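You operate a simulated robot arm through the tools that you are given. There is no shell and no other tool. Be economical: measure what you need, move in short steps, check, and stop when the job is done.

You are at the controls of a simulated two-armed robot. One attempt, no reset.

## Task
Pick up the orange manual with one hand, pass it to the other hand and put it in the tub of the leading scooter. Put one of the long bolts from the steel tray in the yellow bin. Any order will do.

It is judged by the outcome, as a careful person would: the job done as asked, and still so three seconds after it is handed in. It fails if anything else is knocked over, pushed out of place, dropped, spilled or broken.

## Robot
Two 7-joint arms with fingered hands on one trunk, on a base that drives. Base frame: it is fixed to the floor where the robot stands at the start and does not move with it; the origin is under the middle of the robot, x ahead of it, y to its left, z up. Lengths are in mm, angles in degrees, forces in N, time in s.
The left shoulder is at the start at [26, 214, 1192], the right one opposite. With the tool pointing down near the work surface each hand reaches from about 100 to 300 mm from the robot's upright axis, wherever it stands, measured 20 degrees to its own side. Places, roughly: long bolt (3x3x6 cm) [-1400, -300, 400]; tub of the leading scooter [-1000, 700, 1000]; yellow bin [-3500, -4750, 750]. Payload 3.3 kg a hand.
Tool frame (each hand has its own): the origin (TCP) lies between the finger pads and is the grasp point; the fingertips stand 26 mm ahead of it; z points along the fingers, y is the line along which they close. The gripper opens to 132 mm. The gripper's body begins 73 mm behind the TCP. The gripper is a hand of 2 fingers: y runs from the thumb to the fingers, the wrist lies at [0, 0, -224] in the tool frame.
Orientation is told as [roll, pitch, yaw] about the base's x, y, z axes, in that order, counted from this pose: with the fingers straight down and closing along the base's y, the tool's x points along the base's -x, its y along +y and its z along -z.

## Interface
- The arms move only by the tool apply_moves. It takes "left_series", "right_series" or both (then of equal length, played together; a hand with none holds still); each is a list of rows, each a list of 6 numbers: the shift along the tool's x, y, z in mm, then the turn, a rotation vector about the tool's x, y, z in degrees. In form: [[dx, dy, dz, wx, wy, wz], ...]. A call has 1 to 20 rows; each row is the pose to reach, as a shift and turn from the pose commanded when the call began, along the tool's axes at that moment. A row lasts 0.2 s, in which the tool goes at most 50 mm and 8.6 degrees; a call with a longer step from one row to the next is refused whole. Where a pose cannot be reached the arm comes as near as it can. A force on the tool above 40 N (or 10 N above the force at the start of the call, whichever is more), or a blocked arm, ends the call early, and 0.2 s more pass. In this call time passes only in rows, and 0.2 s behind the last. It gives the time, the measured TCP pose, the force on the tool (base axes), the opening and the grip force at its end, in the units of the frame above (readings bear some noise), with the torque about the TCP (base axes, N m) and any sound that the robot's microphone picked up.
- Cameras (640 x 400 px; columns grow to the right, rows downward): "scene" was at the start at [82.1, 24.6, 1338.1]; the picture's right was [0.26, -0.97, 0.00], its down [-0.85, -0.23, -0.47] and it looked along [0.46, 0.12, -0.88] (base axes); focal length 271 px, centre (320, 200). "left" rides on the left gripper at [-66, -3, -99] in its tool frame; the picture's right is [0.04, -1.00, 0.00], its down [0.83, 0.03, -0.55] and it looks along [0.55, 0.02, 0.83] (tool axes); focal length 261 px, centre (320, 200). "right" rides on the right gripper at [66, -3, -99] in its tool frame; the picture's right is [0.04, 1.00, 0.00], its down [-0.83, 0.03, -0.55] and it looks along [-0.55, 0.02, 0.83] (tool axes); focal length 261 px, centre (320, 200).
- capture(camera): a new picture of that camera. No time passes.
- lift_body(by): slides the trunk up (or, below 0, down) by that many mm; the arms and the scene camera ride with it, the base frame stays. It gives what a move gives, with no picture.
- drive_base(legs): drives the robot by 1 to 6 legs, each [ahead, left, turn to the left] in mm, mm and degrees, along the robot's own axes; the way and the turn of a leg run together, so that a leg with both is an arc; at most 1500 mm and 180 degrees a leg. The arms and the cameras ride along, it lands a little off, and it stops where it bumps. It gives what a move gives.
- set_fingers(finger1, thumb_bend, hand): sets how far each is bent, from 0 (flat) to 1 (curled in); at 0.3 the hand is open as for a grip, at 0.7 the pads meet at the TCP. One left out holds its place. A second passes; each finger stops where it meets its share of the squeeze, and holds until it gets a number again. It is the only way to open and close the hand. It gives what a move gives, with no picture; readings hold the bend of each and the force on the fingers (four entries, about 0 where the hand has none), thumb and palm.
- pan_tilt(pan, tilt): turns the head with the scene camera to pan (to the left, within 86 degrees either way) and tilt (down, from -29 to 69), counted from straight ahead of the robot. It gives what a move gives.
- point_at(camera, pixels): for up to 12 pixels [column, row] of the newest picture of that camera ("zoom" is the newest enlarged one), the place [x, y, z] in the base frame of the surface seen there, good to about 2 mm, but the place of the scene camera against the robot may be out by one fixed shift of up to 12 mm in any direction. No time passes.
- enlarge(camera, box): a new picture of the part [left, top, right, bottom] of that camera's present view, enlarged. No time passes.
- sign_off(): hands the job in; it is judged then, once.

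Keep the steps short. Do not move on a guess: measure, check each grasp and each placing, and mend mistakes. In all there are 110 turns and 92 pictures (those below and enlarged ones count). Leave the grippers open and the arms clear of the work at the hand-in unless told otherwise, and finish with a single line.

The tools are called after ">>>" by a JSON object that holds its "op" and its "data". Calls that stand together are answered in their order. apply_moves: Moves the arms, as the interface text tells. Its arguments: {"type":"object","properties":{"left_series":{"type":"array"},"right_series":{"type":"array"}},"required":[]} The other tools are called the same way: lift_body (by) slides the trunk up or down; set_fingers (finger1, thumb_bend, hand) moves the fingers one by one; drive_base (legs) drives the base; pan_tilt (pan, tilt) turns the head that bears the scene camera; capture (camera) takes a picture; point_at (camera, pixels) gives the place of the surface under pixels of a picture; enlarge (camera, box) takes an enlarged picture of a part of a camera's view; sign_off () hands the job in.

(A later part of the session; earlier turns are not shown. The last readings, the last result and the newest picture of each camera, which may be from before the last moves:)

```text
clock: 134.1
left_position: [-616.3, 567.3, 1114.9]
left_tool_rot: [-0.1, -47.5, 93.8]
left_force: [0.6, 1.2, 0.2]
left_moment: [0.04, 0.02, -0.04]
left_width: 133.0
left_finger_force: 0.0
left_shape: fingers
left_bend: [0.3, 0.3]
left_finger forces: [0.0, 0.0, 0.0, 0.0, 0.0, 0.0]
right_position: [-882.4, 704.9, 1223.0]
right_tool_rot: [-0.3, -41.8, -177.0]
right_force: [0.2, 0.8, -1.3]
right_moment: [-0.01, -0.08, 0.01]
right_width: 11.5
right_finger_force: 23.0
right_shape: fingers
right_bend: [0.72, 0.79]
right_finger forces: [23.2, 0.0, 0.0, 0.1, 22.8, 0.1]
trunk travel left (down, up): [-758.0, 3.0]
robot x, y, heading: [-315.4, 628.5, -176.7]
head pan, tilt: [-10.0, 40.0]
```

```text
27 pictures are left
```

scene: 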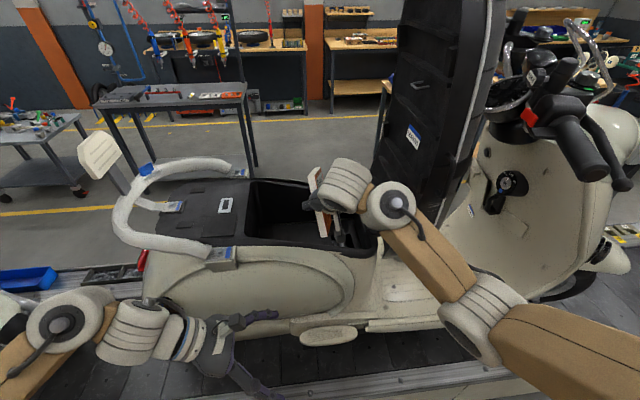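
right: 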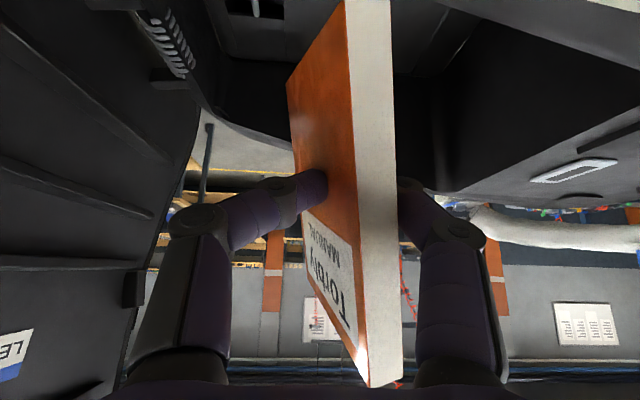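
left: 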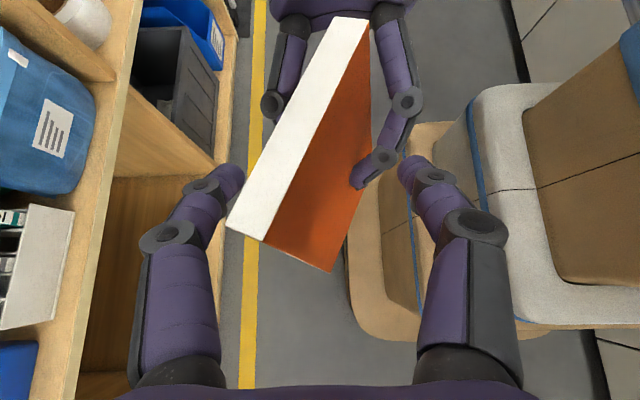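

The manual is just above the near rim, and slightly close to the seat side. I raise the hand 35 mm for rim clearance, then go 78 mm ahead and 30 mm left.

>>> {"op": "apply_moves", "data": {"right_series": [[-12, 0, -13, 0, 0, 0], [-23, 0, -26, 0, 0, 0]]}}

>>> {"op": "drive_base", "data": {"legs": [[0, 30, 0], [78, 0, 0]]}}

>>> {"op": "capture", "data": {"camera": "scene"}}

```text
clock: 134.7
left_position: [-616.7, 567.5, 1114.3]
left_tool_rot: [0.0, -47.4, 93.9]
left_force: [0.4, -0.1, 0.3]
left_moment: [0.0, 0.0, 0.0]
left_width: 133.2
left_finger_force: 0.1
left_shape: fingers
left_bend: [0.3, 0.3]
left_finger forces: [0.0, 0.1, 0.0, 0.0, 0.1, 0.0]
right_position: [-880.9, 706.0, 1259.9]
right_tool_rot: [-0.2, -41.8, -177.0]
right_force: [-0.2, 0.4, -1.9]
right_moment: [-0.03, -0.06, -0.01]
right_width: 11.5
right_finger_force: 23.1
right_shape: fingers
right_bend: [0.72, 0.79]
right_finger forces: [23.0, 0.0, 0.1, 0.1, 22.7, 0.1]
trunk travel left (down, up): [-758.0, 3.0]
robot x, y, heading: [-309.9, 625.7, -176.6]
head pan, tilt: [-10.0, 40.0]
```

```text
clock: 136.2
left_position: [-693.7, 532.2, 1114.4]
left_tool_rot: [0.0, -47.4, 93.9]
left_force: [-0.1, 0.0, 0.1]
left_moment: [0.0, -0.03, -0.03]
left_width: 133.1
left_finger_force: 0.0
left_shape: fingers
left_bend: [0.3, 0.3]
left_finger forces: [0.0, 0.0, 0.1, 0.0, 0.1, 0.0]
right_position: [-958.0, 671.1, 1257.8]
right_tool_rot: [-0.3, -41.7, -177.0]
right_force: [0.4, 0.7, -1.3]
right_moment: [0.02, -0.06, -0.01]
right_width: 11.6
right_finger_force: 22.7
right_shape: fingers
right_bend: [0.72, 0.79]
right_finger forces: [23.1, 0.0, 0.0, 0.0, 22.7, 0.0]
trunk travel left (down, up): [-758.0, 3.0]
robot x, y, heading: [-385.4, 587.8, -176.8]
head pan, tilt: [-10.0, 40.0]
```

```text
26 pictures are left
```

scene: 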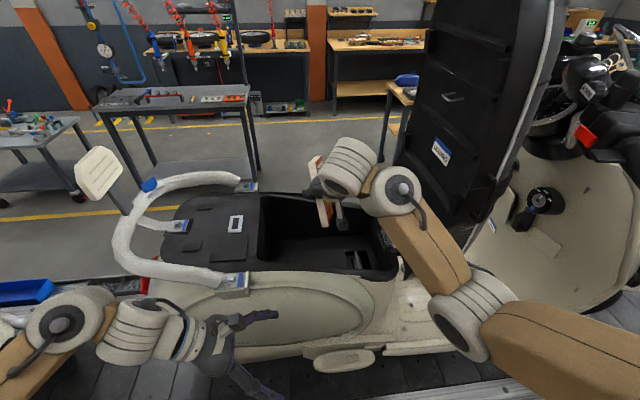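

The manual is over the middle of the tub. Before lowering the trunk I check the left hand's clearance to the scooter's side, and the tub position under the manual.

>>> {"op": "point_at", "data": {"camera": "scene", "pixels": [[290, 290], [330, 310], [245, 285], [225, 280], [340, 358], [275, 316], [245, 318], [325, 222], [322, 200], [340, 240], [300, 240], [220, 350]]}}

>>> {"op": "capture", "data": {"camera": "left"}}

```text
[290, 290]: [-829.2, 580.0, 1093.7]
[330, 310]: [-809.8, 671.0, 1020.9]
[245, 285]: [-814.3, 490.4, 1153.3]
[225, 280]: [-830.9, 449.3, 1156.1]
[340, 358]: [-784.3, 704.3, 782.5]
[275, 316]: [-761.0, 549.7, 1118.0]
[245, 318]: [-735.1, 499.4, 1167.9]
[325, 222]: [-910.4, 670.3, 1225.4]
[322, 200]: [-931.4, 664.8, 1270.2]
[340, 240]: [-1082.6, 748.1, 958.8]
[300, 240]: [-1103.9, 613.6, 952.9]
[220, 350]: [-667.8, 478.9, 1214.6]
```

```text
25 pictures are left
```

left: 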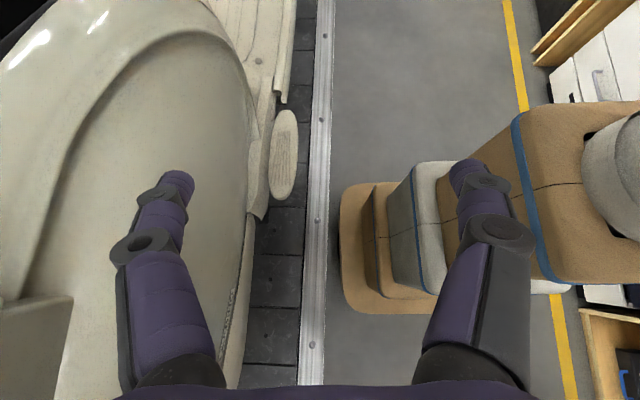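

The left fingers clear the scooter by about 45 mm. I close them to gain room, then lower the trunk 130 mm.

>>> {"op": "set_fingers", "data": {"hand": "left", "finger1": 0.65, "thumb_bend": 0.65}}

>>> {"op": "lift_body", "data": {"by": -130}}

>>> {"op": "capture", "data": {"camera": "scene"}}

>>> {"op": "capture", "data": {"camera": "right"}}

```text
clock: 137.2
left_position: [-693.1, 532.3, 1114.8]
left_tool_rot: [0.0, -47.4, 93.6]
left_force: [-1.0, -0.5, 0.3]
left_moment: [-0.02, -0.02, -0.01]
left_width: 17.5
left_finger_force: 0.1
left_shape: fingers
left_bend: [0.65, 0.65]
left_finger forces: [0.0, 0.0, 0.0, 0.0, 0.0, 0.0]
right_position: [-956.9, 671.6, 1259.1]
right_tool_rot: [-0.2, -41.8, -177.1]
right_force: [-1.5, -0.2, -1.9]
right_moment: [0.01, -0.03, 0.01]
right_width: 11.9
right_finger_force: 22.8
right_shape: fingers
right_bend: [0.72, 0.79]
right_finger forces: [23.0, 0.1, 0.0, 0.1, 22.9, 0.0]
trunk travel left (down, up): [-758.0, 3.0]
robot x, y, heading: [-390.7, 594.4, -176.9]
head pan, tilt: [-10.0, 40.0]
```

```text
clock: 138.8
left_position: [-693.2, 532.6, 986.0]
left_tool_rot: [0.1, -47.4, 93.6]
left_force: [-0.2, 0.3, 0.0]
left_moment: [-0.01, -0.01, 0.01]
left_width: 17.3
left_finger_force: 0.0
left_shape: fingers
left_bend: [0.65, 0.65]
left_finger forces: [0.0, 0.1, 0.0, 0.0, 0.1, 0.1]
right_position: [-956.1, 672.0, 1129.6]
right_tool_rot: [-0.2, -41.9, -177.1]
right_force: [0.0, 0.8, -0.9]
right_moment: [0.03, -0.05, 0.0]
right_width: 11.7
right_finger_force: 23.2
right_shape: fingers
right_bend: [0.72, 0.79]
right_finger forces: [23.1, 0.0, 0.1, 0.0, 22.8, 0.1]
trunk travel left (down, up): [-628.0, 133.0]
robot x, y, heading: [-388.8, 590.7, -176.7]
head pan, tilt: [-10.0, 40.0]
```

```text
24 pictures are left
```

scene: 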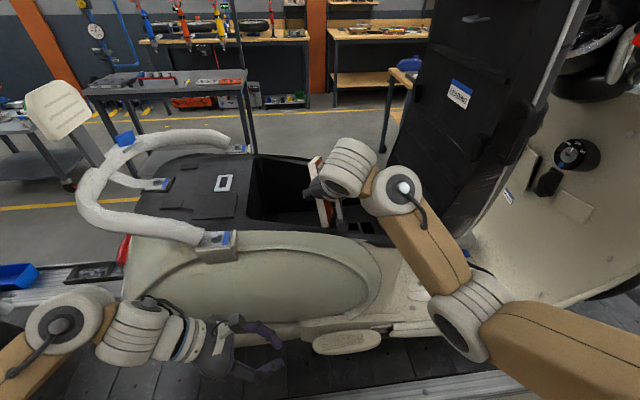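

```text
23 pictures are left
```

right: 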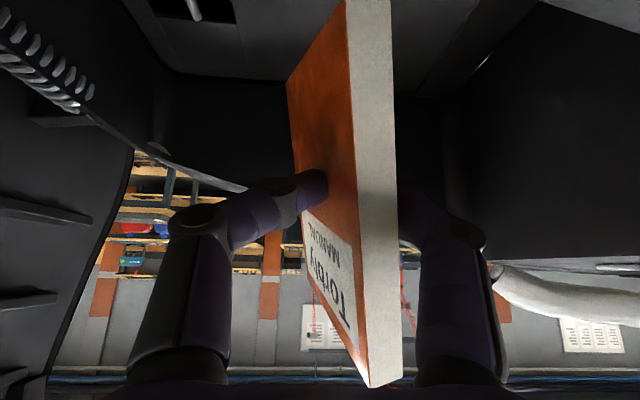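

The manual is inside the tub with clear walls all round. The wrist camera limits the depth at the near rim, so I lower 35 mm more. The manual's lower corner will then be about 5 cm above the floor.

>>> {"op": "lift_body", "data": {"by": -35}}

>>> {"op": "capture", "data": {"camera": "right"}}

>>> {"op": "enlarge", "data": {"camera": "scene", "box": [220, 120, 420, 245]}}

```text
clock: 139.6
left_position: [-692.8, 532.7, 950.9]
left_tool_rot: [0.1, -47.4, 93.5]
left_force: [0.5, 0.3, -0.4]
left_moment: [0.01, 0.06, 0.0]
left_width: 17.3
left_finger_force: 0.0
left_shape: fingers
left_bend: [0.65, 0.65]
left_finger forces: [0.0, 0.1, 0.0, 0.0, 0.0, 0.0]
right_position: [-957.8, 671.4, 1094.6]
right_tool_rot: [-0.1, -41.9, -177.1]
right_force: [0.5, -0.3, -1.6]
right_moment: [-0.01, -0.01, -0.03]
right_width: 11.3
right_finger_force: 22.8
right_shape: fingers
right_bend: [0.72, 0.79]
right_finger forces: [23.1, 0.0, 0.0, 0.0, 22.8, 0.0]
trunk travel left (down, up): [-593.0, 168.0]
robot x, y, heading: [-386.4, 589.3, -176.7]
head pan, tilt: [-10.0, 40.0]
```

```text
22 pictures are left
```

right: 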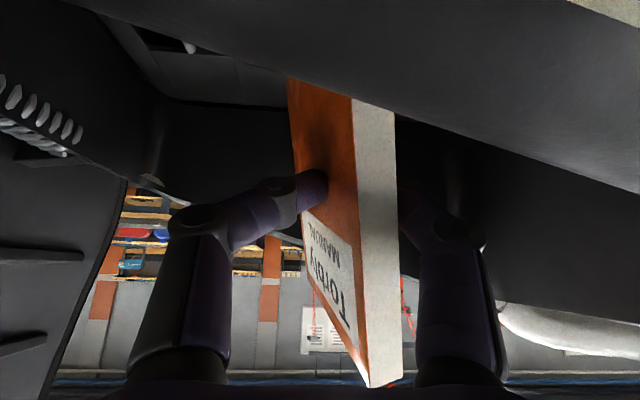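

```text
3.20 times, centred on (320, 182) of scene
```

zoom: 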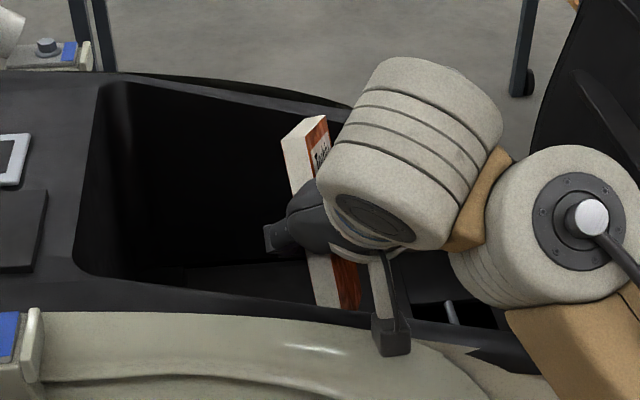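

The manual is inside the tub, below the rim line. I release it.

>>> {"op": "set_fingers", "data": {"hand": "right", "finger1": 0.5, "thumb_bend": 0.5}}

>>> {"op": "capture", "data": {"camera": "right"}}

>>> {"op": "enlarge", "data": {"camera": "scene", "box": [220, 120, 420, 245]}}

```text
clock: 140.6
left_position: [-691.9, 532.8, 951.1]
left_tool_rot: [0.2, -47.4, 93.7]
left_force: [0.0, -0.7, 0.5]
left_moment: [0.03, -0.01, 0.01]
left_width: 17.5
left_finger_force: 0.1
left_shape: fingers
left_bend: [0.65, 0.65]
left_finger forces: [0.1, 0.0, 0.0, 0.0, 0.0, 0.1]
right_position: [-957.4, 671.8, 1094.0]
right_tool_rot: [-0.1, -41.9, -177.1]
right_force: [-0.3, 0.1, 0.1]
right_moment: [0.03, 0.0, 0.02]
right_width: 66.1
right_finger_force: 0.0
right_shape: fingers
right_bend: [0.5, 0.5]
right_finger forces: [0.0, 0.0, 0.0, 0.1, 0.0, 0.0]
trunk travel left (down, up): [-593.0, 168.0]
robot x, y, heading: [-392.9, 588.5, -177.2]
head pan, tilt: [-10.0, 40.0]
```

```text
20 pictures are left
```

right: 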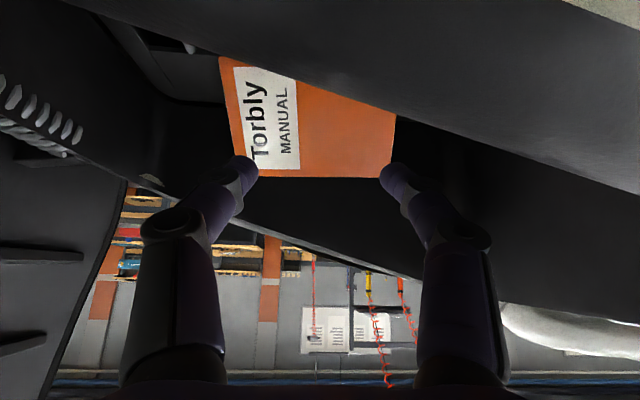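

```text
3.20 times, centred on (320, 182) of scene
```

zoom: 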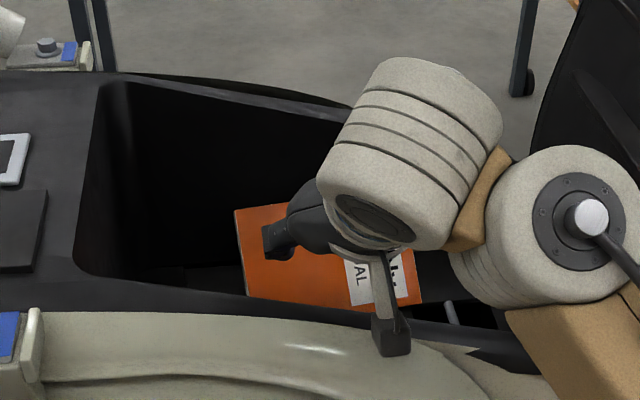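

The manual lies flat on the tub floor. I raise the trunk 165 mm so the hand clears, then drive back 250 mm.

>>> {"op": "lift_body", "data": {"by": 165}}

>>> {"op": "drive_base", "data": {"legs": [[-260, 0, 0]]}}

>>> {"op": "pan_tilt", "data": {"pan": 45, "tilt": 30}}

>>> {"op": "capture", "data": {"camera": "scene"}}

```text
clock: 142.5
left_position: [-692.3, 532.1, 1115.6]
left_tool_rot: [0.1, -47.3, 93.7]
left_force: [0.1, -0.2, -0.6]
left_moment: [0.01, 0.03, -0.02]
left_width: 17.3
left_finger_force: 0.2
left_shape: fingers
left_bend: [0.65, 0.65]
left_finger forces: [0.0, 0.1, 0.1, 0.0, 0.0, 0.1]
right_position: [-956.7, 671.3, 1260.4]
right_tool_rot: [-0.2, -41.9, -177.1]
right_force: [0.1, 0.3, -0.4]
right_moment: [-0.03, 0.01, 0.01]
right_width: 66.0
right_finger_force: 0.1
right_shape: fingers
right_bend: [0.5, 0.5]
right_finger forces: [0.0, 0.0, 0.0, 0.0, 0.1, 0.1]
trunk travel left (down, up): [-758.0, 3.0]
robot x, y, heading: [-390.3, 589.4, -176.8]
head pan, tilt: [-10.0, 40.0]
```

```text
clock: 144.4
left_position: [-423.7, 548.0, 1115.4]
left_tool_rot: [0.2, -47.4, 93.5]
left_force: [0.6, 0.0, -0.4]
left_moment: [0.01, 0.0, 0.0]
left_width: 17.7
left_finger_force: 0.0
left_shape: fingers
left_bend: [0.65, 0.65]
left_finger forces: [0.0, 0.0, 0.0, 0.0, 0.0, 0.1]
right_position: [-686.8, 688.5, 1258.9]
right_tool_rot: [-0.2, -41.8, -177.2]
right_force: [0.2, 0.2, 0.0]
right_moment: [-0.03, -0.02, -0.03]
right_width: 66.0
right_finger_force: 0.1
right_shape: fingers
right_bend: [0.5, 0.5]
right_finger forces: [0.0, 0.1, 0.1, 0.0, 0.0, 0.0]
trunk travel left (down, up): [-758.0, 3.0]
robot x, y, heading: [-121.6, 608.2, -176.9]
head pan, tilt: [-10.0, 40.0]
```

```text
clock: 145.6
left_position: [-424.5, 548.2, 1115.5]
left_tool_rot: [0.1, -47.5, 93.6]
left_force: [-0.6, 0.0, -0.6]
left_moment: [-0.03, 0.0, 0.01]
left_width: 17.5
left_finger_force: 0.0
left_shape: fingers
left_bend: [0.65, 0.65]
left_finger forces: [0.0, 0.0, 0.0, 0.1, 0.0, 0.0]
right_position: [-687.0, 687.6, 1259.4]
right_tool_rot: [-0.3, -41.9, -177.2]
right_force: [0.4, 0.3, -0.2]
right_moment: [0.0, 0.01, -0.01]
right_width: 66.1
right_finger_force: 0.0
right_shape: fingers
right_bend: [0.5, 0.5]
right_finger forces: [0.1, 0.0, 0.0, 0.1, 0.0, 0.0]
trunk travel left (down, up): [-758.0, 3.0]
robot x, y, heading: [-121.2, 610.0, -177.1]
head pan, tilt: [45.0, 30.0]
```

```text
18 pictures are left
```

scene: 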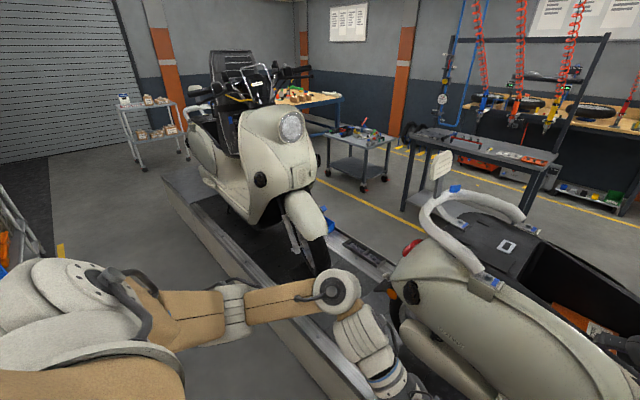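

I see a compartment tray labelled something on the far side of the conveyor near [370, 255], and the conveyor's left end near [165, 190]. I measure both.

>>> {"op": "enlarge", "data": {"camera": "scene", "box": [300, 200, 420, 275]}}

>>> {"op": "point_at", "data": {"camera": "scene", "pixels": [[163, 185], [200, 168], [190, 250], [300, 390], [130, 155], [360, 185], [335, 165], [310, 190], [405, 215], [355, 240], [395, 262], [345, 270]]}}

```text
5.33 times, centred on (360, 238) of scene
```

zoom: 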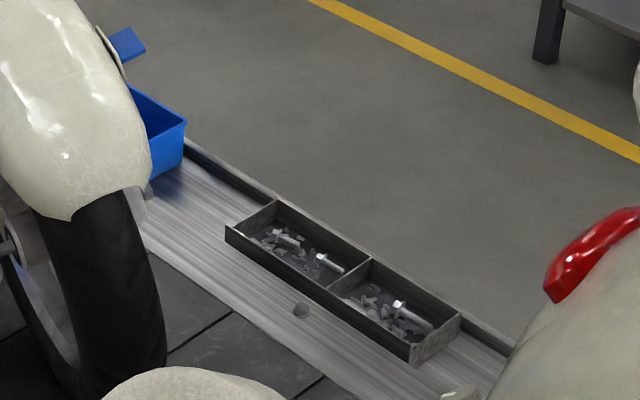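

```text
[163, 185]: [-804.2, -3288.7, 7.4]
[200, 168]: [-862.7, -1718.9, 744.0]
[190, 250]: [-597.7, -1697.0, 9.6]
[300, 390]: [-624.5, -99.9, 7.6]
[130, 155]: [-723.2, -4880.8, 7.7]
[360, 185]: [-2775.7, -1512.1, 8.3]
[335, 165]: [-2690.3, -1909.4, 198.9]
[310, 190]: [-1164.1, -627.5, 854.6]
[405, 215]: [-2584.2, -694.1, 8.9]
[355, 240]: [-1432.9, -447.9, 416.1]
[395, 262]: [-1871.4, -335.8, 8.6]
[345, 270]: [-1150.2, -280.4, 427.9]
```

The tray sits on the conveyor's far rail near [-1430, -400, 410] and holds three long bolts among small loose screws. I measure them, and my left elbow for the drive around.

>>> {"op": "point_at", "data": {"camera": "zoom", "pixels": [[280, 235], [300, 243], [320, 257], [342, 271], [398, 304], [420, 318], [230, 230], [277, 200], [415, 358], [460, 315], [290, 262], [150, 130]]}}

>>> {"op": "point_at", "data": {"camera": "scene", "pixels": [[235, 300], [225, 330], [140, 290], [60, 285], [335, 290], [285, 70], [240, 70], [190, 110]]}}

```text
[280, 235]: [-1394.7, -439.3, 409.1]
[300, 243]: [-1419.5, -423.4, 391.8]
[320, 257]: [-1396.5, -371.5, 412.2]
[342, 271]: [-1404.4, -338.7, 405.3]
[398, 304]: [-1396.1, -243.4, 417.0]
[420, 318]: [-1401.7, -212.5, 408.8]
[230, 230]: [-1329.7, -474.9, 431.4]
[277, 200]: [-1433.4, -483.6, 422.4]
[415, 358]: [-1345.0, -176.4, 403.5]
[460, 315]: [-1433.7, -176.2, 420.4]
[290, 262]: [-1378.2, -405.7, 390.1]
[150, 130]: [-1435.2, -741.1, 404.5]
```

```text
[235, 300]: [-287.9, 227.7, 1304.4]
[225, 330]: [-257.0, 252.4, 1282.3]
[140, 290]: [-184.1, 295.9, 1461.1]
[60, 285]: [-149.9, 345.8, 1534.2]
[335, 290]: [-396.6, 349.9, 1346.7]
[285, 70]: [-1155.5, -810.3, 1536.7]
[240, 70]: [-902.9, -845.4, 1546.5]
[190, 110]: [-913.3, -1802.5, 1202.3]
```

I will use the right hand for the bolt, standing on the far side of the conveyor. First I stow the arms: the left rotates to point down, and the right retracts to its earlier good posture.

>>> {"op": "apply_moves", "data": {"left_series": [[18, 0, -8, 0, 5.3, 0], [37, 0, -16, 0, 10.5, 0], [55, 0, -24, 0, 15.8, 0], [73, 0, -32, 0, 21, 0], [91, 0, -40, 0, 26.3, 0], [110, 0, -48, 0, 31.6, 0], [128, 0, -56, 0, 36.8, 0], [146, 0, -64, 0, 42.1, 0], [164, 0, -72, 0, 47.4, 0]], "right_series": [[25, 0, 4, 0, 0, 0], [49, 0, 7, 0, 0, 0], [74, 0, 11, 0, 0, 0], [98, 0, 14, 0, 0, 0], [123, 0, 18, 0, 0, 0], [147, 0, 21, 0, 0, 0], [172, 0, 25, 0, 0, 0], [196, 0, 28, 0, 0, 0], [221, 0, 32, 0, 0, 0]]}}

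```text
clock: 147.6
left_position: [-414.9, 383.3, 1043.5]
left_tool_rot: [0.0, 0.1, 93.6]
left_force: [-0.6, 0.4, -0.4]
left_moment: [-0.02, -0.02, -0.02]
left_width: 17.4
left_finger_force: 0.0
left_shape: fingers
left_bend: [0.65, 0.65]
left_finger forces: [0.0, 0.0, 0.0, 0.0, 0.0, 0.0]
right_position: [-544.5, 697.8, 1087.6]
right_tool_rot: [-0.1, -41.8, -177.3]
right_force: [0.1, -1.1, -0.3]
right_moment: [-0.02, 0.0, -0.02]
right_width: 66.2
right_finger_force: 0.0
right_shape: fingers
right_bend: [0.5, 0.5]
right_finger forces: [0.0, 0.1, 0.0, 0.0, 0.0, 0.0]
trunk travel left (down, up): [-758.0, 3.0]
robot x, y, heading: [-119.9, 603.0, -177.0]
head pan, tilt: [45.0, 30.0]
```

>>> {"op": "apply_moves", "data": {"right_series": [[10, -3, -2, -2.7, 2.7, -7.1], [20, -6, -5, -5.5, 5.5, -14.3], [29, -10, -7, -8.2, 8.2, -21.4], [39, -13, -10, -11, 11, -28.5], [49, -16, -12, -13.7, 13.7, -35.7], [59, -20, -15, -16.5, 16.5, -42.8], [69, -23, -17, -19.2, 19.2, -49.9], [78, -26, -19, -21.9, 21.9, -57.1], [88, -29, -22, -24.7, 24.7, -64.2], [98, -33, -24, -27.4, 27.4, -71.3], [108, -36, -27, -30.2, 30.2, -78.5], [118, -39, -29, -32.9, 32.9, -85.6]]}}

```text
clock: 149.6
left_position: [-413.9, 384.3, 1044.0]
left_tool_rot: [0.1, 0.0, 93.6]
left_force: [0.0, -0.3, -0.3]
left_moment: [0.02, -0.01, 0.01]
left_width: 17.7
left_finger_force: 0.1
left_shape: fingers
left_bend: [0.65, 0.65]
left_finger forces: [0.0, 0.1, 0.1, 0.0, 0.0, 0.0]
right_position: [-466.1, 795.6, 1026.2]
right_tool_rot: [-9.0, -1.4, -109.3]
right_force: [0.8, -0.4, -0.9]
right_moment: [0.01, 0.03, -0.02]
right_width: 66.3
right_finger_force: 0.1
right_shape: fingers
right_bend: [0.5, 0.5]
right_finger forces: [0.0, 0.0, 0.0, 0.0, 0.0, 0.1]
trunk travel left (down, up): [-758.0, 3.0]
robot x, y, heading: [-116.7, 606.8, -177.0]
head pan, tilt: [45.0, 30.0]
stopped in row 10 (right hand): the arm was blocked; the commanded pose is now the measured one
```

The right arm drifted outward at the end. I apply the same quick remedy: out to the side at this attitude, then back in.

>>> {"op": "apply_moves", "data": {"right_series": [[27, -11, 1, 0, 0, 0], [53, -23, 2, 0, 0, 0], [80, -34, 3, 0, 0, 0], [106, -45, 4, 0, 0, 0], [133, -57, 6, 0, 0, 0], [160, -68, 7, 0, 0, 0], [186, -79, 8, 0, 0, 0], [213, -91, 9, 0, 0, 0], [239, -102, 10, 0, 0, 0]]}}

```text
clock: 151.6
left_position: [-414.8, 383.7, 1043.1]
left_tool_rot: [0.0, 0.2, 93.6]
left_force: [-1.0, 0.8, 0.0]
left_moment: [0.02, 0.01, 0.03]
left_width: 17.6
left_finger_force: 0.1
left_shape: fingers
left_bend: [0.65, 0.65]
left_finger forces: [0.0, 0.0, 0.1, 0.1, 0.0, 0.0]
right_position: [-482.2, 1054.5, 1024.4]
right_tool_rot: [-8.9, -1.7, -109.2]
right_force: [0.5, 0.0, 0.4]
right_moment: [0.0, -0.01, 0.06]
right_width: 66.3
right_finger_force: 0.2
right_shape: fingers
right_bend: [0.5, 0.5]
right_finger forces: [0.0, 0.1, 0.0, 0.1, 0.0, 0.0]
trunk travel left (down, up): [-758.0, 3.0]
robot x, y, heading: [-122.4, 605.5, -177.2]
head pan, tilt: [45.0, 30.0]
```

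>>> {"op": "apply_moves", "data": {"right_series": [[-27, 11, -1, -1, 0, -2.5], [-55, 22, -2, -2, 0, -4.9], [-82, 33, -3, -3, 0, -7.4], [-109, 44, -4, -4, 0, -9.9], [-137, 55, -5, -5, 0, -12.3], [-164, 66, -7, -6, 0, -14.8], [-191, 77, -8, -7, -0.1, -17.3], [-219, 88, -9, -8, -0.1, -19.7], [-246, 99, -10, -8.9, -0.2, -22.2]]}}

```text
clock: 153.8
left_position: [-414.1, 384.0, 1043.6]
left_tool_rot: [0.0, -0.1, 93.7]
left_force: [0.5, 0.8, 2.0]
left_moment: [0.01, -0.01, 0.0]
left_width: 17.2
left_finger_force: 0.0
left_shape: fingers
left_bend: [0.65, 0.65]
left_finger forces: [0.0, 0.1, 0.0, 0.0, 0.1, 0.0]
right_position: [-478.2, 814.8, 1024.7]
right_tool_rot: [-0.9, 3.1, -88.0]
right_force: [0.9, -0.5, -0.1]
right_moment: [0.01, -0.03, 0.0]
right_width: 66.6
right_finger_force: 0.0
right_shape: fingers
right_bend: [0.5, 0.5]
right_finger forces: [0.0, 0.0, 0.0, 0.1, 0.1, 0.1]
trunk travel left (down, up): [-758.0, 3.0]
robot x, y, heading: [-121.5, 603.0, -176.9]
head pan, tilt: [45.0, 30.0]
stopped in row 9 (right hand): the arm was blocked; the commanded pose is now the measured one
```

Good enough: the right hand points down and closes along the robot's x. Next I drive around the conveyor's end. First I turn left to face -y and go down the aisle.

>>> {"op": "drive_base", "data": {"legs": [[0, 0, 87], [1200, 0, 0], [1200, 0, 0], [1200, 0, 0]]}}

>>> {"op": "pan_tilt", "data": {"pan": -75, "tilt": 25}}

>>> {"op": "capture", "data": {"camera": "scene"}}

```text
clock: 175.3
left_position: [123.6, -3369.6, 1043.2]
left_tool_rot: [0.1, 0.0, -179.0]
left_force: [0.0, 0.0, -0.1]
left_moment: [0.04, 0.03, -0.03]
left_width: 17.6
left_finger_force: 0.0
left_shape: fingers
left_bend: [0.65, 0.65]
left_finger forces: [0.1, 0.0, 0.0, 0.0, 0.1, 0.0]
right_position: [-309.1, -3414.1, 1025.2]
right_tool_rot: [-0.8, 3.2, -0.5]
right_force: [0.0, -0.3, -0.7]
right_moment: [-0.02, -0.01, 0.05]
right_width: 66.3
right_finger_force: 0.1
right_shape: fingers
right_bend: [0.5, 0.5]
right_finger forces: [0.1, 0.0, 0.1, 0.1, 0.0, 0.0]
trunk travel left (down, up): [-758.0, 3.0]
robot x, y, heading: [-85.7, -3068.3, -89.6]
head pan, tilt: [45.0, 30.0]
```

```text
clock: 177.3
left_position: [123.6, -3370.6, 1043.0]
left_tool_rot: [0.1, -0.1, -179.0]
left_force: [0.4, 1.0, 1.0]
left_moment: [0.01, -0.02, -0.01]
left_width: 17.5
left_finger_force: 0.0
left_shape: fingers
left_bend: [0.65, 0.65]
left_finger forces: [0.0, 0.0, 0.0, 0.0, 0.1, 0.0]
right_position: [-310.7, -3413.8, 1025.4]
right_tool_rot: [-0.8, 3.1, -0.6]
right_force: [0.2, -0.9, 0.9]
right_moment: [0.01, 0.0, 0.0]
right_width: 66.2
right_finger_force: 0.0
right_shape: fingers
right_bend: [0.5, 0.5]
right_finger forces: [0.0, 0.0, 0.0, 0.1, 0.0, 0.1]
trunk travel left (down, up): [-758.0, 3.0]
robot x, y, heading: [-83.2, -3068.2, -89.7]
head pan, tilt: [-75.0, 25.0]
```

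```text
16 pictures are left
```

scene: 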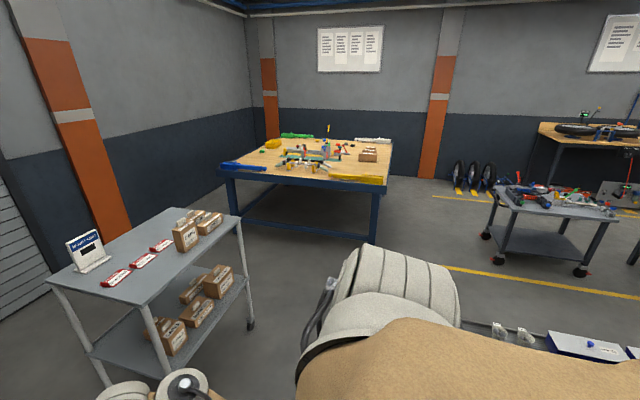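

I see the aisle ahead, a parts trolley to the left and a table with coloured bins beyond. I measure these obstacles and the yellow bin candidates.

>>> {"op": "point_at", "data": {"camera": "scene", "pixels": [[240, 220], [250, 325], [110, 380], [620, 350], [500, 330], [372, 195], [360, 178], [270, 145], [222, 170], [486, 235], [580, 270], [440, 270]]}}

>>> {"op": "enlarge", "data": {"camera": "scene", "box": [210, 120, 410, 245]}}

```text
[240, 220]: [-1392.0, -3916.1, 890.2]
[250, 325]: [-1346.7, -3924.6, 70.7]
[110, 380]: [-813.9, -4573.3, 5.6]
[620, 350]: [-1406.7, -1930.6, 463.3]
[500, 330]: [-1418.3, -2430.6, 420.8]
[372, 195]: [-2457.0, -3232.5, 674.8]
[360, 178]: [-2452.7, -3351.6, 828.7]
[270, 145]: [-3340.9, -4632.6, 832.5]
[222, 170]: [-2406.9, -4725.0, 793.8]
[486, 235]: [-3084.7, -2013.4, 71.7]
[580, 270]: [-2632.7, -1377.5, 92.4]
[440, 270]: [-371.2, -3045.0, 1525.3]
```

```text
3.20 times, centred on (310, 182) of scene
```

zoom: 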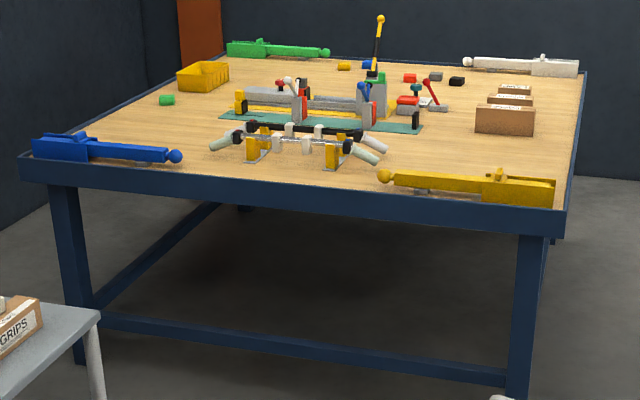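

The yellow bin is at about [-3345, -4640, 830] on the blue-framed table. First the bolt: I go round the conveyor's end (y≈-2430) and up its far side along x≈-1950.

>>> {"op": "drive_base", "data": {"legs": [[0, 0, -90.3], [1430, 0, 0], [430, 0, 0], [0, 0, -90], [1500, 0, 0], [1400, 0, 0]]}}

```text
clock: 207.7
left_position: [-2284.7, 75.6, 1042.3]
left_tool_rot: [0.0, 0.0, 2.4]
left_force: [0.3, 0.4, -0.3]
left_moment: [0.0, 0.0, 0.05]
left_width: 17.3
left_finger_force: 0.0
left_shape: fingers
left_bend: [0.65, 0.65]
left_finger forces: [0.0, 0.0, 0.0, 0.2, 0.0, 0.1]
right_position: [-1851.3, 130.2, 1024.5]
right_tool_rot: [-0.8, 3.1, -179.2]
right_force: [0.1, -0.9, 0.3]
right_moment: [-0.02, -0.01, -0.02]
right_width: 66.3
right_finger_force: 0.1
right_shape: fingers
right_bend: [0.5, 0.5]
right_finger forces: [0.0, 0.1, 0.0, 0.0, 0.1, 0.1]
trunk travel left (down, up): [-758.0, 3.0]
robot x, y, heading: [-2070.2, -222.5, 91.8]
head pan, tilt: [-75.0, 25.0]
```

I turn to face the conveyor and stop short, then look down at the tray.

>>> {"op": "drive_base", "data": {"legs": [[0, 0, -91.8], [180, 225, 0]]}}

>>> {"op": "pan_tilt", "data": {"pan": -20, "tilt": 58}}

>>> {"op": "capture", "data": {"camera": "scene"}}

```text
clock: 213.5
left_position: [-1603.3, 221.6, 1044.0]
left_tool_rot: [0.0, 0.1, -86.9]
left_force: [0.7, -0.3, -0.4]
left_moment: [-0.02, 0.01, -0.03]
left_width: 17.3
left_finger_force: 0.2
left_shape: fingers
left_bend: [0.65, 0.65]
left_finger forces: [0.2, 0.0, 0.0, 0.1, 0.1, 0.0]
right_position: [-1545.0, -210.6, 1025.1]
right_tool_rot: [-0.7, 3.1, 91.5]
right_force: [0.5, 0.9, 0.0]
right_moment: [-0.04, -0.01, 0.05]
right_width: 66.5
right_finger_force: 0.2
right_shape: fingers
right_bend: [0.5, 0.5]
right_finger forces: [0.1, 0.1, 0.1, 0.1, 0.0, 0.0]
trunk travel left (down, up): [-758.0, 3.0]
robot x, y, heading: [-1902.9, 2.6, 2.3]
head pan, tilt: [-75.0, 25.0]
```

```text
clock: 214.7
left_position: [-1604.5, 220.9, 1043.1]
left_tool_rot: [0.1, 0.0, -86.9]
left_force: [-0.2, 0.5, 0.2]
left_moment: [0.02, -0.02, 0.02]
left_width: 17.5
left_finger_force: 0.0
left_shape: fingers
left_bend: [0.65, 0.65]
left_finger forces: [0.1, 0.0, 0.1, 0.1, 0.0, 0.0]
right_position: [-1545.0, -210.8, 1024.9]
right_tool_rot: [-0.8, 3.1, 91.6]
right_force: [-0.5, 1.1, 0.6]
right_moment: [-0.01, 0.0, 0.0]
right_width: 66.5
right_finger_force: 0.2
right_shape: fingers
right_bend: [0.5, 0.5]
right_finger forces: [0.0, 0.0, 0.0, 0.0, 0.0, 0.1]
trunk travel left (down, up): [-758.0, 3.0]
robot x, y, heading: [-1902.2, 0.6, 2.8]
head pan, tilt: [-20.0, 58.0]
```

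```text
14 pictures are left
```

scene: 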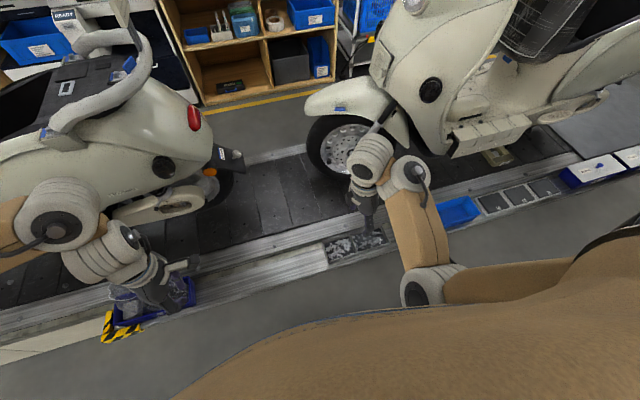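

The tray lies ahead by the right hand. Below the left hand is a blue device with yellow and black stripes. I measure both before lowering anything.

>>> {"op": "point_at", "data": {"camera": "scene", "pixels": [[115, 325], [190, 290], [135, 330], [180, 265], [335, 262], [375, 243], [345, 245], [300, 275], [250, 300], [330, 282], [460, 205], [110, 300]]}}

>>> {"op": "enlarge", "data": {"camera": "scene", "box": [290, 200, 410, 275]}}

```text
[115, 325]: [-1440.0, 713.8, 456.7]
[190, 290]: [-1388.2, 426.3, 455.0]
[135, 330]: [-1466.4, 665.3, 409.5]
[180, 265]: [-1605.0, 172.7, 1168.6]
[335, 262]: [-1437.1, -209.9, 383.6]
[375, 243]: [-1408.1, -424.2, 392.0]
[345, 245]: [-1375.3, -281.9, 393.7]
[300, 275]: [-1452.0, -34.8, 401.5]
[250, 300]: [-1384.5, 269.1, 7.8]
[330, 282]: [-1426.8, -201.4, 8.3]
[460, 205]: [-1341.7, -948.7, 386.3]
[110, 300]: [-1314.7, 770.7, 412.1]
```

```text
5.33 times, centred on (350, 238) of scene
```

zoom: 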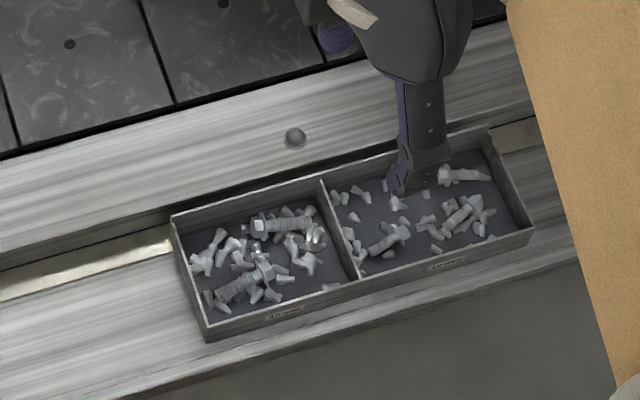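

The tray has two labelled compartments, each with bolts among small screws. I read the labels.

>>> {"op": "enlarge", "data": {"camera": "scene", "box": [322, 228, 386, 268]}}

```text
10.00 times, centred on (354, 248) of scene
```

zoom: 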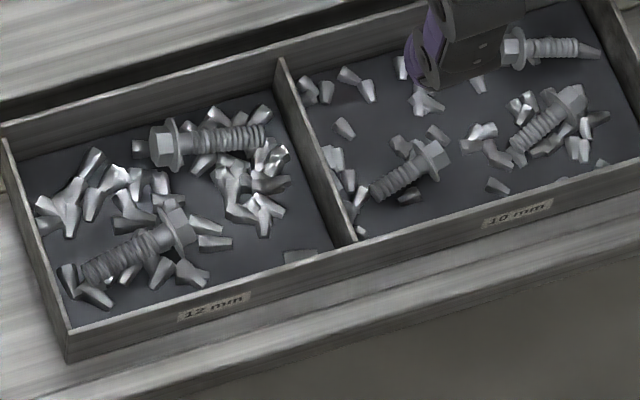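

Labels read "12 mm" (left) and "10 mm" (right). I measure the lengths of the bolts to identify the long ones (6 cm, 3 cm head).

>>> {"op": "point_at", "data": {"camera": "zoom", "pixels": [[156, 146], [176, 146], [220, 138], [262, 138], [176, 232], [90, 268], [436, 158], [378, 190], [512, 45], [594, 50], [570, 98], [518, 142]]}}

>>> {"op": "point_at", "data": {"camera": "zoom", "pixels": [[172, 122], [172, 172], [240, 127], [240, 152], [80, 140], [100, 290], [270, 75], [340, 235], [40, 200], [150, 195], [300, 200], [250, 100]]}}

```text
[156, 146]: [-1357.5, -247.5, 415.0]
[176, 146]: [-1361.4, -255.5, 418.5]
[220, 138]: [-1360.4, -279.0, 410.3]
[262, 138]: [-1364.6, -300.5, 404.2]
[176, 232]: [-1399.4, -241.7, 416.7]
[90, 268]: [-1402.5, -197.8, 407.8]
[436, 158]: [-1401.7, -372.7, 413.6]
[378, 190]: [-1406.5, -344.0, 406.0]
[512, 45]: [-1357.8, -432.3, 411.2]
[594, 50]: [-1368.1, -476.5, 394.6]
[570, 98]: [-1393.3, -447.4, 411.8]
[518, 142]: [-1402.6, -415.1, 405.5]
```

```text
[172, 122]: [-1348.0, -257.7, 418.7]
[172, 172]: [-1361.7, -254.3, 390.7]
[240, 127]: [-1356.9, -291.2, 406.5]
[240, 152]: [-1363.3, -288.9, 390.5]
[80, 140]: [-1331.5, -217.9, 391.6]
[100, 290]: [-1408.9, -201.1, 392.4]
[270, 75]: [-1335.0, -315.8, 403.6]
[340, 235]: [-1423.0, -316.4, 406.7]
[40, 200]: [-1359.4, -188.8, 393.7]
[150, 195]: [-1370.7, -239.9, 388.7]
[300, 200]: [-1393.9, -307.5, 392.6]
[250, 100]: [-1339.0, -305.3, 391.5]
```

The 12 mm compartment holds the two long bolts (about 58 mm). I choose the upper one, shaft centre near [-1361, -283, 403]. I lower the right arm 40 mm relative to the left, square the base and come closer, still high above the tray.

>>> {"op": "apply_moves", "data": {"right_series": [[0, -5, 13, 0, 0, 0], [0, -10, 26, 0, 0, 0], [0, -15, 40, 0, 0, 0]]}}

>>> {"op": "drive_base", "data": {"legs": [[0, 0, -2.6], [0, -57, 0], [160, 0, 0]]}}

```text
clock: 215.5
left_position: [-1604.9, 220.9, 1043.5]
left_tool_rot: [0.1, 0.1, -86.9]
left_force: [-0.4, 0.6, -0.2]
left_moment: [-0.01, 0.03, 0.0]
left_width: 17.6
left_finger_force: 0.0
left_shape: fingers
left_bend: [0.65, 0.65]
left_finger forces: [0.1, 0.0, 0.0, 0.0, 0.0, 0.0]
right_position: [-1528.6, -214.7, 986.6]
right_tool_rot: [-0.7, 3.0, 91.5]
right_force: [-0.1, -0.2, -0.9]
right_moment: [0.02, -0.02, -0.01]
right_width: 66.4
right_finger_force: 0.2
right_shape: fingers
right_bend: [0.5, 0.5]
right_finger forces: [0.1, 0.0, 0.1, 0.0, 0.1, 0.1]
trunk travel left (down, up): [-758.0, 3.0]
robot x, y, heading: [-1898.6, 6.4, 2.5]
head pan, tilt: [-20.0, 58.0]
```

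```text
clock: 217.9
left_position: [-1435.2, 150.0, 1043.1]
left_tool_rot: [0.0, 0.1, -89.5]
left_force: [-0.7, -0.2, -0.1]
left_moment: [0.01, 0.06, -0.02]
left_width: 17.5
left_finger_force: 0.0
left_shape: fingers
left_bend: [0.65, 0.65]
left_finger forces: [0.0, 0.0, 0.0, 0.0, 0.0, 0.0]
right_position: [-1379.3, -289.9, 984.6]
right_tool_rot: [-0.7, 3.0, 88.9]
right_force: [-0.2, 0.6, 0.2]
right_moment: [0.02, -0.02, 0.04]
right_width: 66.4
right_finger_force: 0.1
right_shape: fingers
right_bend: [0.5, 0.5]
right_finger forces: [0.1, 0.0, 0.0, 0.0, 0.0, 0.0]
trunk travel left (down, up): [-758.0, 3.0]
robot x, y, heading: [-1741.8, -54.8, 0.2]
head pan, tilt: [-20.0, 58.0]
```

Now above the tray. I lower the trunk 480 mm and look with the right hand's camera.

>>> {"op": "lift_body", "data": {"by": -480}}

>>> {"op": "capture", "data": {"camera": "right"}}

```text
refused: -480 is not a number from -400 to 400
```

```text
11 pictures are left
```

right: 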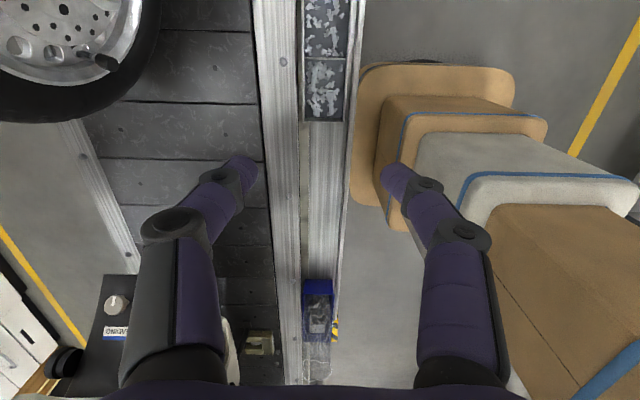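

The trunk accepts at most 400 mm per call. I lower 400, then 75 more, and look again.

>>> {"op": "lift_body", "data": {"by": -400}}

>>> {"op": "lift_body", "data": {"by": -75}}

>>> {"op": "capture", "data": {"camera": "right"}}

```text
clock: 221.7
left_position: [-1436.2, 149.8, 644.1]
left_tool_rot: [0.1, 0.0, -89.4]
left_force: [0.5, 0.0, 0.3]
left_moment: [0.02, -0.01, -0.05]
left_width: 17.3
left_finger_force: 0.0
left_shape: fingers
left_bend: [0.65, 0.65]
left_finger forces: [0.0, 0.0, 0.1, 0.1, 0.1, 0.0]
right_position: [-1379.5, -287.4, 584.5]
right_tool_rot: [-0.8, 3.1, 88.9]
right_force: [1.1, 0.8, 0.6]
right_moment: [-0.04, -0.02, 0.01]
right_width: 66.3
right_finger_force: 0.1
right_shape: fingers
right_bend: [0.5, 0.5]
right_finger forces: [0.0, 0.0, 0.0, 0.0, 0.0, 0.0]
trunk travel left (down, up): [-358.0, 403.0]
robot x, y, heading: [-1740.9, -54.8, -0.0]
head pan, tilt: [-20.0, 58.0]
```

```text
clock: 222.8
left_position: [-1436.6, 149.4, 568.0]
left_tool_rot: [0.1, 0.1, -89.4]
left_force: [-0.1, -0.5, 0.1]
left_moment: [-0.01, 0.01, -0.04]
left_width: 17.7
left_finger_force: 0.1
left_shape: fingers
left_bend: [0.65, 0.65]
left_finger forces: [0.0, 0.1, 0.0, 0.0, 0.0, 0.0]
right_position: [-1378.5, -288.6, 511.1]
right_tool_rot: [-0.8, 3.0, 88.9]
right_force: [0.2, -0.2, 0.5]
right_moment: [0.02, 0.0, 0.02]
right_width: 66.2
right_finger_force: 0.1
right_shape: fingers
right_bend: [0.5, 0.5]
right_finger forces: [0.0, 0.0, 0.0, 0.0, 0.1, 0.1]
trunk travel left (down, up): [-283.0, 478.0]
robot x, y, heading: [-1738.4, -55.6, 0.1]
head pan, tilt: [-20.0, 58.0]
```

```text
10 pictures are left
```

right: 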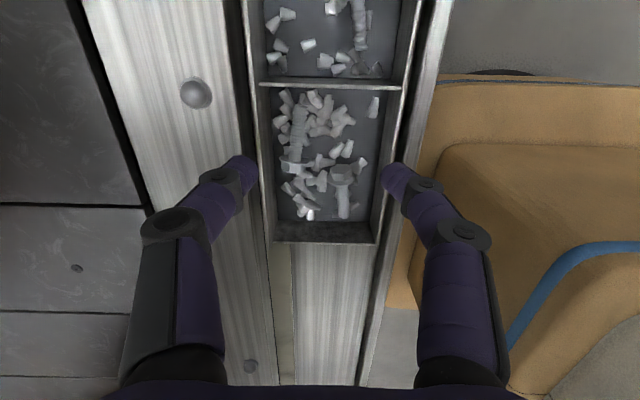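

The hand camera shows both long bolts: A (shaft [299, 125], head [297, 165]) and B (head [342, 175]). I measure precisely.

>>> {"op": "point_at", "data": {"camera": "right", "pixels": [[299, 100], [299, 125], [298, 145], [297, 167], [290, 130], [307, 130], [342, 180], [343, 210], [272, 130], [388, 130], [320, 90], [250, 178]]}}

>>> {"op": "point_at", "data": {"camera": "right", "pixels": [[238, 165], [400, 175], [277, 150], [264, 150], [378, 150], [330, 150], [320, 240], [330, 220], [352, 205], [335, 205], [280, 100], [362, 190]]}}

```text
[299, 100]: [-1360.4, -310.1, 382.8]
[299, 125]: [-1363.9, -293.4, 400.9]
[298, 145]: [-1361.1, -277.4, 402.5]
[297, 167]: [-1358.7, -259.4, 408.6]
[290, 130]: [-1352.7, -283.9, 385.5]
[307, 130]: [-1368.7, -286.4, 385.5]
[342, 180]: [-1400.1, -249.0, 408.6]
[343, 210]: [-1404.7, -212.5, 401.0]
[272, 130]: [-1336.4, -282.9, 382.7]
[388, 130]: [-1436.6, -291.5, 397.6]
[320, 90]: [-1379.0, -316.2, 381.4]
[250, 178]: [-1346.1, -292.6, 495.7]
```

```text
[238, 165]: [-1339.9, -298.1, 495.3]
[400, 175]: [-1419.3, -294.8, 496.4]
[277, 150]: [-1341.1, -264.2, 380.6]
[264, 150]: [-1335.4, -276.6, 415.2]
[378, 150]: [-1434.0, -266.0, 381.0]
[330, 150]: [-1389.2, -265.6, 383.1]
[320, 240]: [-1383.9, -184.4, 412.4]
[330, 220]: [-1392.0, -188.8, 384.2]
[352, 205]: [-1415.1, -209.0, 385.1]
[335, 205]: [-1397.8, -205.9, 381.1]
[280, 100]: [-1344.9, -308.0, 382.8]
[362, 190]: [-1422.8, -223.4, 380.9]
```

Bolt B (shaft centre [-1404, -217], top z 401) has the most finger room: the near wall is at x -1434 and the floor at z 382. I narrow the right hand and move over it, then lower to just above the rim and look.

>>> {"op": "set_fingers", "data": {"hand": "right", "finger1": 0.6, "thumb_bend": 0.6}}

>>> {"op": "apply_moves", "data": {"right_series": [[-24, 8, 0, 0, 0, 0], [-48, 16, 0, 0, 0, 0], [-71, 24, 0, 0, 0, 0]]}}

>>> {"op": "lift_body", "data": {"by": -60}}

>>> {"op": "capture", "data": {"camera": "right"}}

```text
clock: 223.8
left_position: [-1436.0, 149.3, 568.3]
left_tool_rot: [0.1, 0.0, -89.6]
left_force: [0.9, 0.1, -0.2]
left_moment: [-0.01, 0.03, -0.02]
left_width: 17.3
left_finger_force: 0.0
left_shape: fingers
left_bend: [0.65, 0.65]
left_finger forces: [0.0, 0.1, 0.1, 0.0, 0.0, 0.1]
right_position: [-1380.6, -289.5, 510.2]
right_tool_rot: [-0.8, 3.2, 88.8]
right_force: [0.4, 0.9, 1.2]
right_moment: [0.0, -0.03, 0.0]
right_width: 33.5
right_finger_force: 0.0
right_shape: fingers
right_bend: [0.6, 0.6]
right_finger forces: [0.0, 0.1, 0.1, 0.1, 0.0, 0.0]
trunk travel left (down, up): [-283.0, 478.0]
robot x, y, heading: [-1739.7, -54.1, -0.1]
head pan, tilt: [-20.0, 58.0]
```

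```text
clock: 224.6
left_position: [-1436.7, 150.0, 569.1]
left_tool_rot: [0.1, -0.1, -89.5]
left_force: [-0.2, 0.6, -0.1]
left_moment: [0.01, -0.04, -0.03]
left_width: 17.7
left_finger_force: 0.0
left_shape: fingers
left_bend: [0.65, 0.65]
left_finger forces: [0.0, 0.0, 0.0, 0.1, 0.0, 0.0]
right_position: [-1403.1, -219.5, 506.7]
right_tool_rot: [-0.7, 3.1, 88.8]
right_force: [-0.7, -0.3, 0.5]
right_moment: [0.04, 0.0, -0.02]
right_width: 33.5
right_finger_force: 0.0
right_shape: fingers
right_bend: [0.6, 0.6]
right_finger forces: [0.0, 0.0, 0.0, 0.0, 0.0, 0.0]
trunk travel left (down, up): [-283.0, 478.0]
robot x, y, heading: [-1741.4, -56.3, 0.0]
head pan, tilt: [-20.0, 58.0]
```

```text
clock: 225.6
left_position: [-1437.0, 149.1, 504.9]
left_tool_rot: [-0.6, -0.1, -89.5]
left_force: [0.5, -0.5, -0.4]
left_moment: [0.02, -0.01, 0.02]
left_width: 17.5
left_finger_force: 0.1
left_shape: fingers
left_bend: [0.65, 0.65]
left_finger forces: [0.0, 0.0, 0.1, 0.0, 0.1, 0.0]
right_position: [-1403.8, -217.3, 447.3]
right_tool_rot: [-0.8, 3.1, 88.9]
right_force: [0.9, 0.0, -0.5]
right_moment: [-0.05, 0.01, -0.01]
right_width: 33.7
right_finger_force: 0.0
right_shape: fingers
right_bend: [0.6, 0.6]
right_finger forces: [0.0, 0.0, 0.0, 0.1, 0.0, 0.1]
trunk travel left (down, up): [-223.0, 538.0]
robot x, y, heading: [-1738.5, -55.5, 0.0]
head pan, tilt: [-20.0, 58.0]
```

```text
9 pictures are left
```

right: 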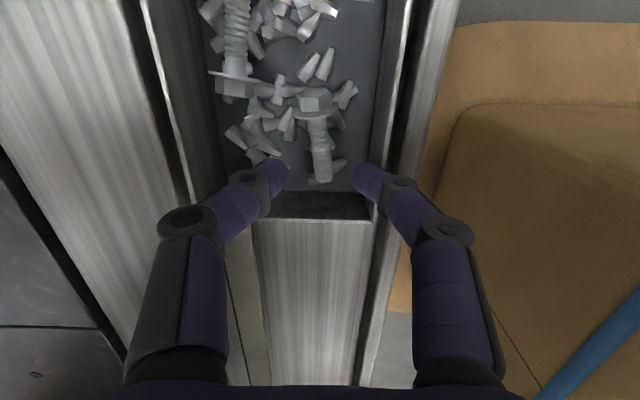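

The bolt's shaft (column 319) is exactly between the fingertips (285, 355), and the near finger is just inside the wall. I lower 35 mm so the tips straddle the shaft just above the tray floor.

>>> {"op": "lift_body", "data": {"by": -35}}

>>> {"op": "capture", "data": {"camera": "right"}}

```text
clock: 226.3
left_position: [-1439.5, 151.7, 468.5]
left_tool_rot: [-1.4, -0.3, -89.8]
left_force: [0.6, -0.3, -0.1]
left_moment: [0.0, 0.0, -0.02]
left_width: 17.7
left_finger_force: 0.0
left_shape: fingers
left_bend: [0.65, 0.65]
left_finger forces: [0.0, 0.0, 0.0, 0.1, 0.1, 0.0]
right_position: [-1399.9, -216.8, 417.6]
right_tool_rot: [-1.4, 3.0, 88.7]
right_force: [0.4, -1.4, 13.7]
right_moment: [0.02, -0.05, -0.04]
right_width: 21.6
right_finger_force: 8.2
right_shape: fingers
right_bend: [0.66, 0.62]
right_finger forces: [8.3, 0.0, 0.0, 0.0, 7.7, 0.0]
trunk travel left (down, up): [-192.0, 569.0]
robot x, y, heading: [-1741.5, -56.9, -0.1]
head pan, tilt: [-20.0, 58.0]
stopped: the force on the tool passed its limit at 56 N (the readings are from after the stop); the commanded pose is now the measured one
```

```text
8 pictures are left
```

right: 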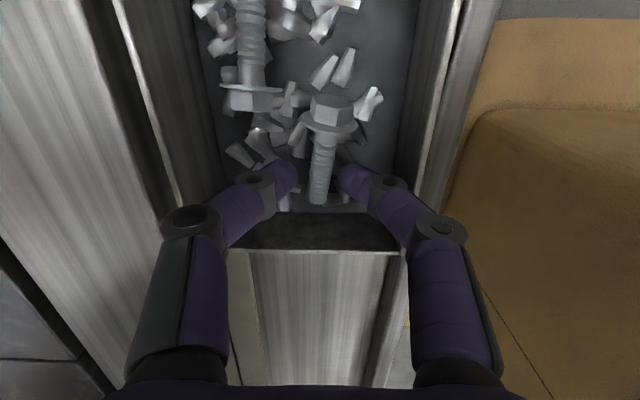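

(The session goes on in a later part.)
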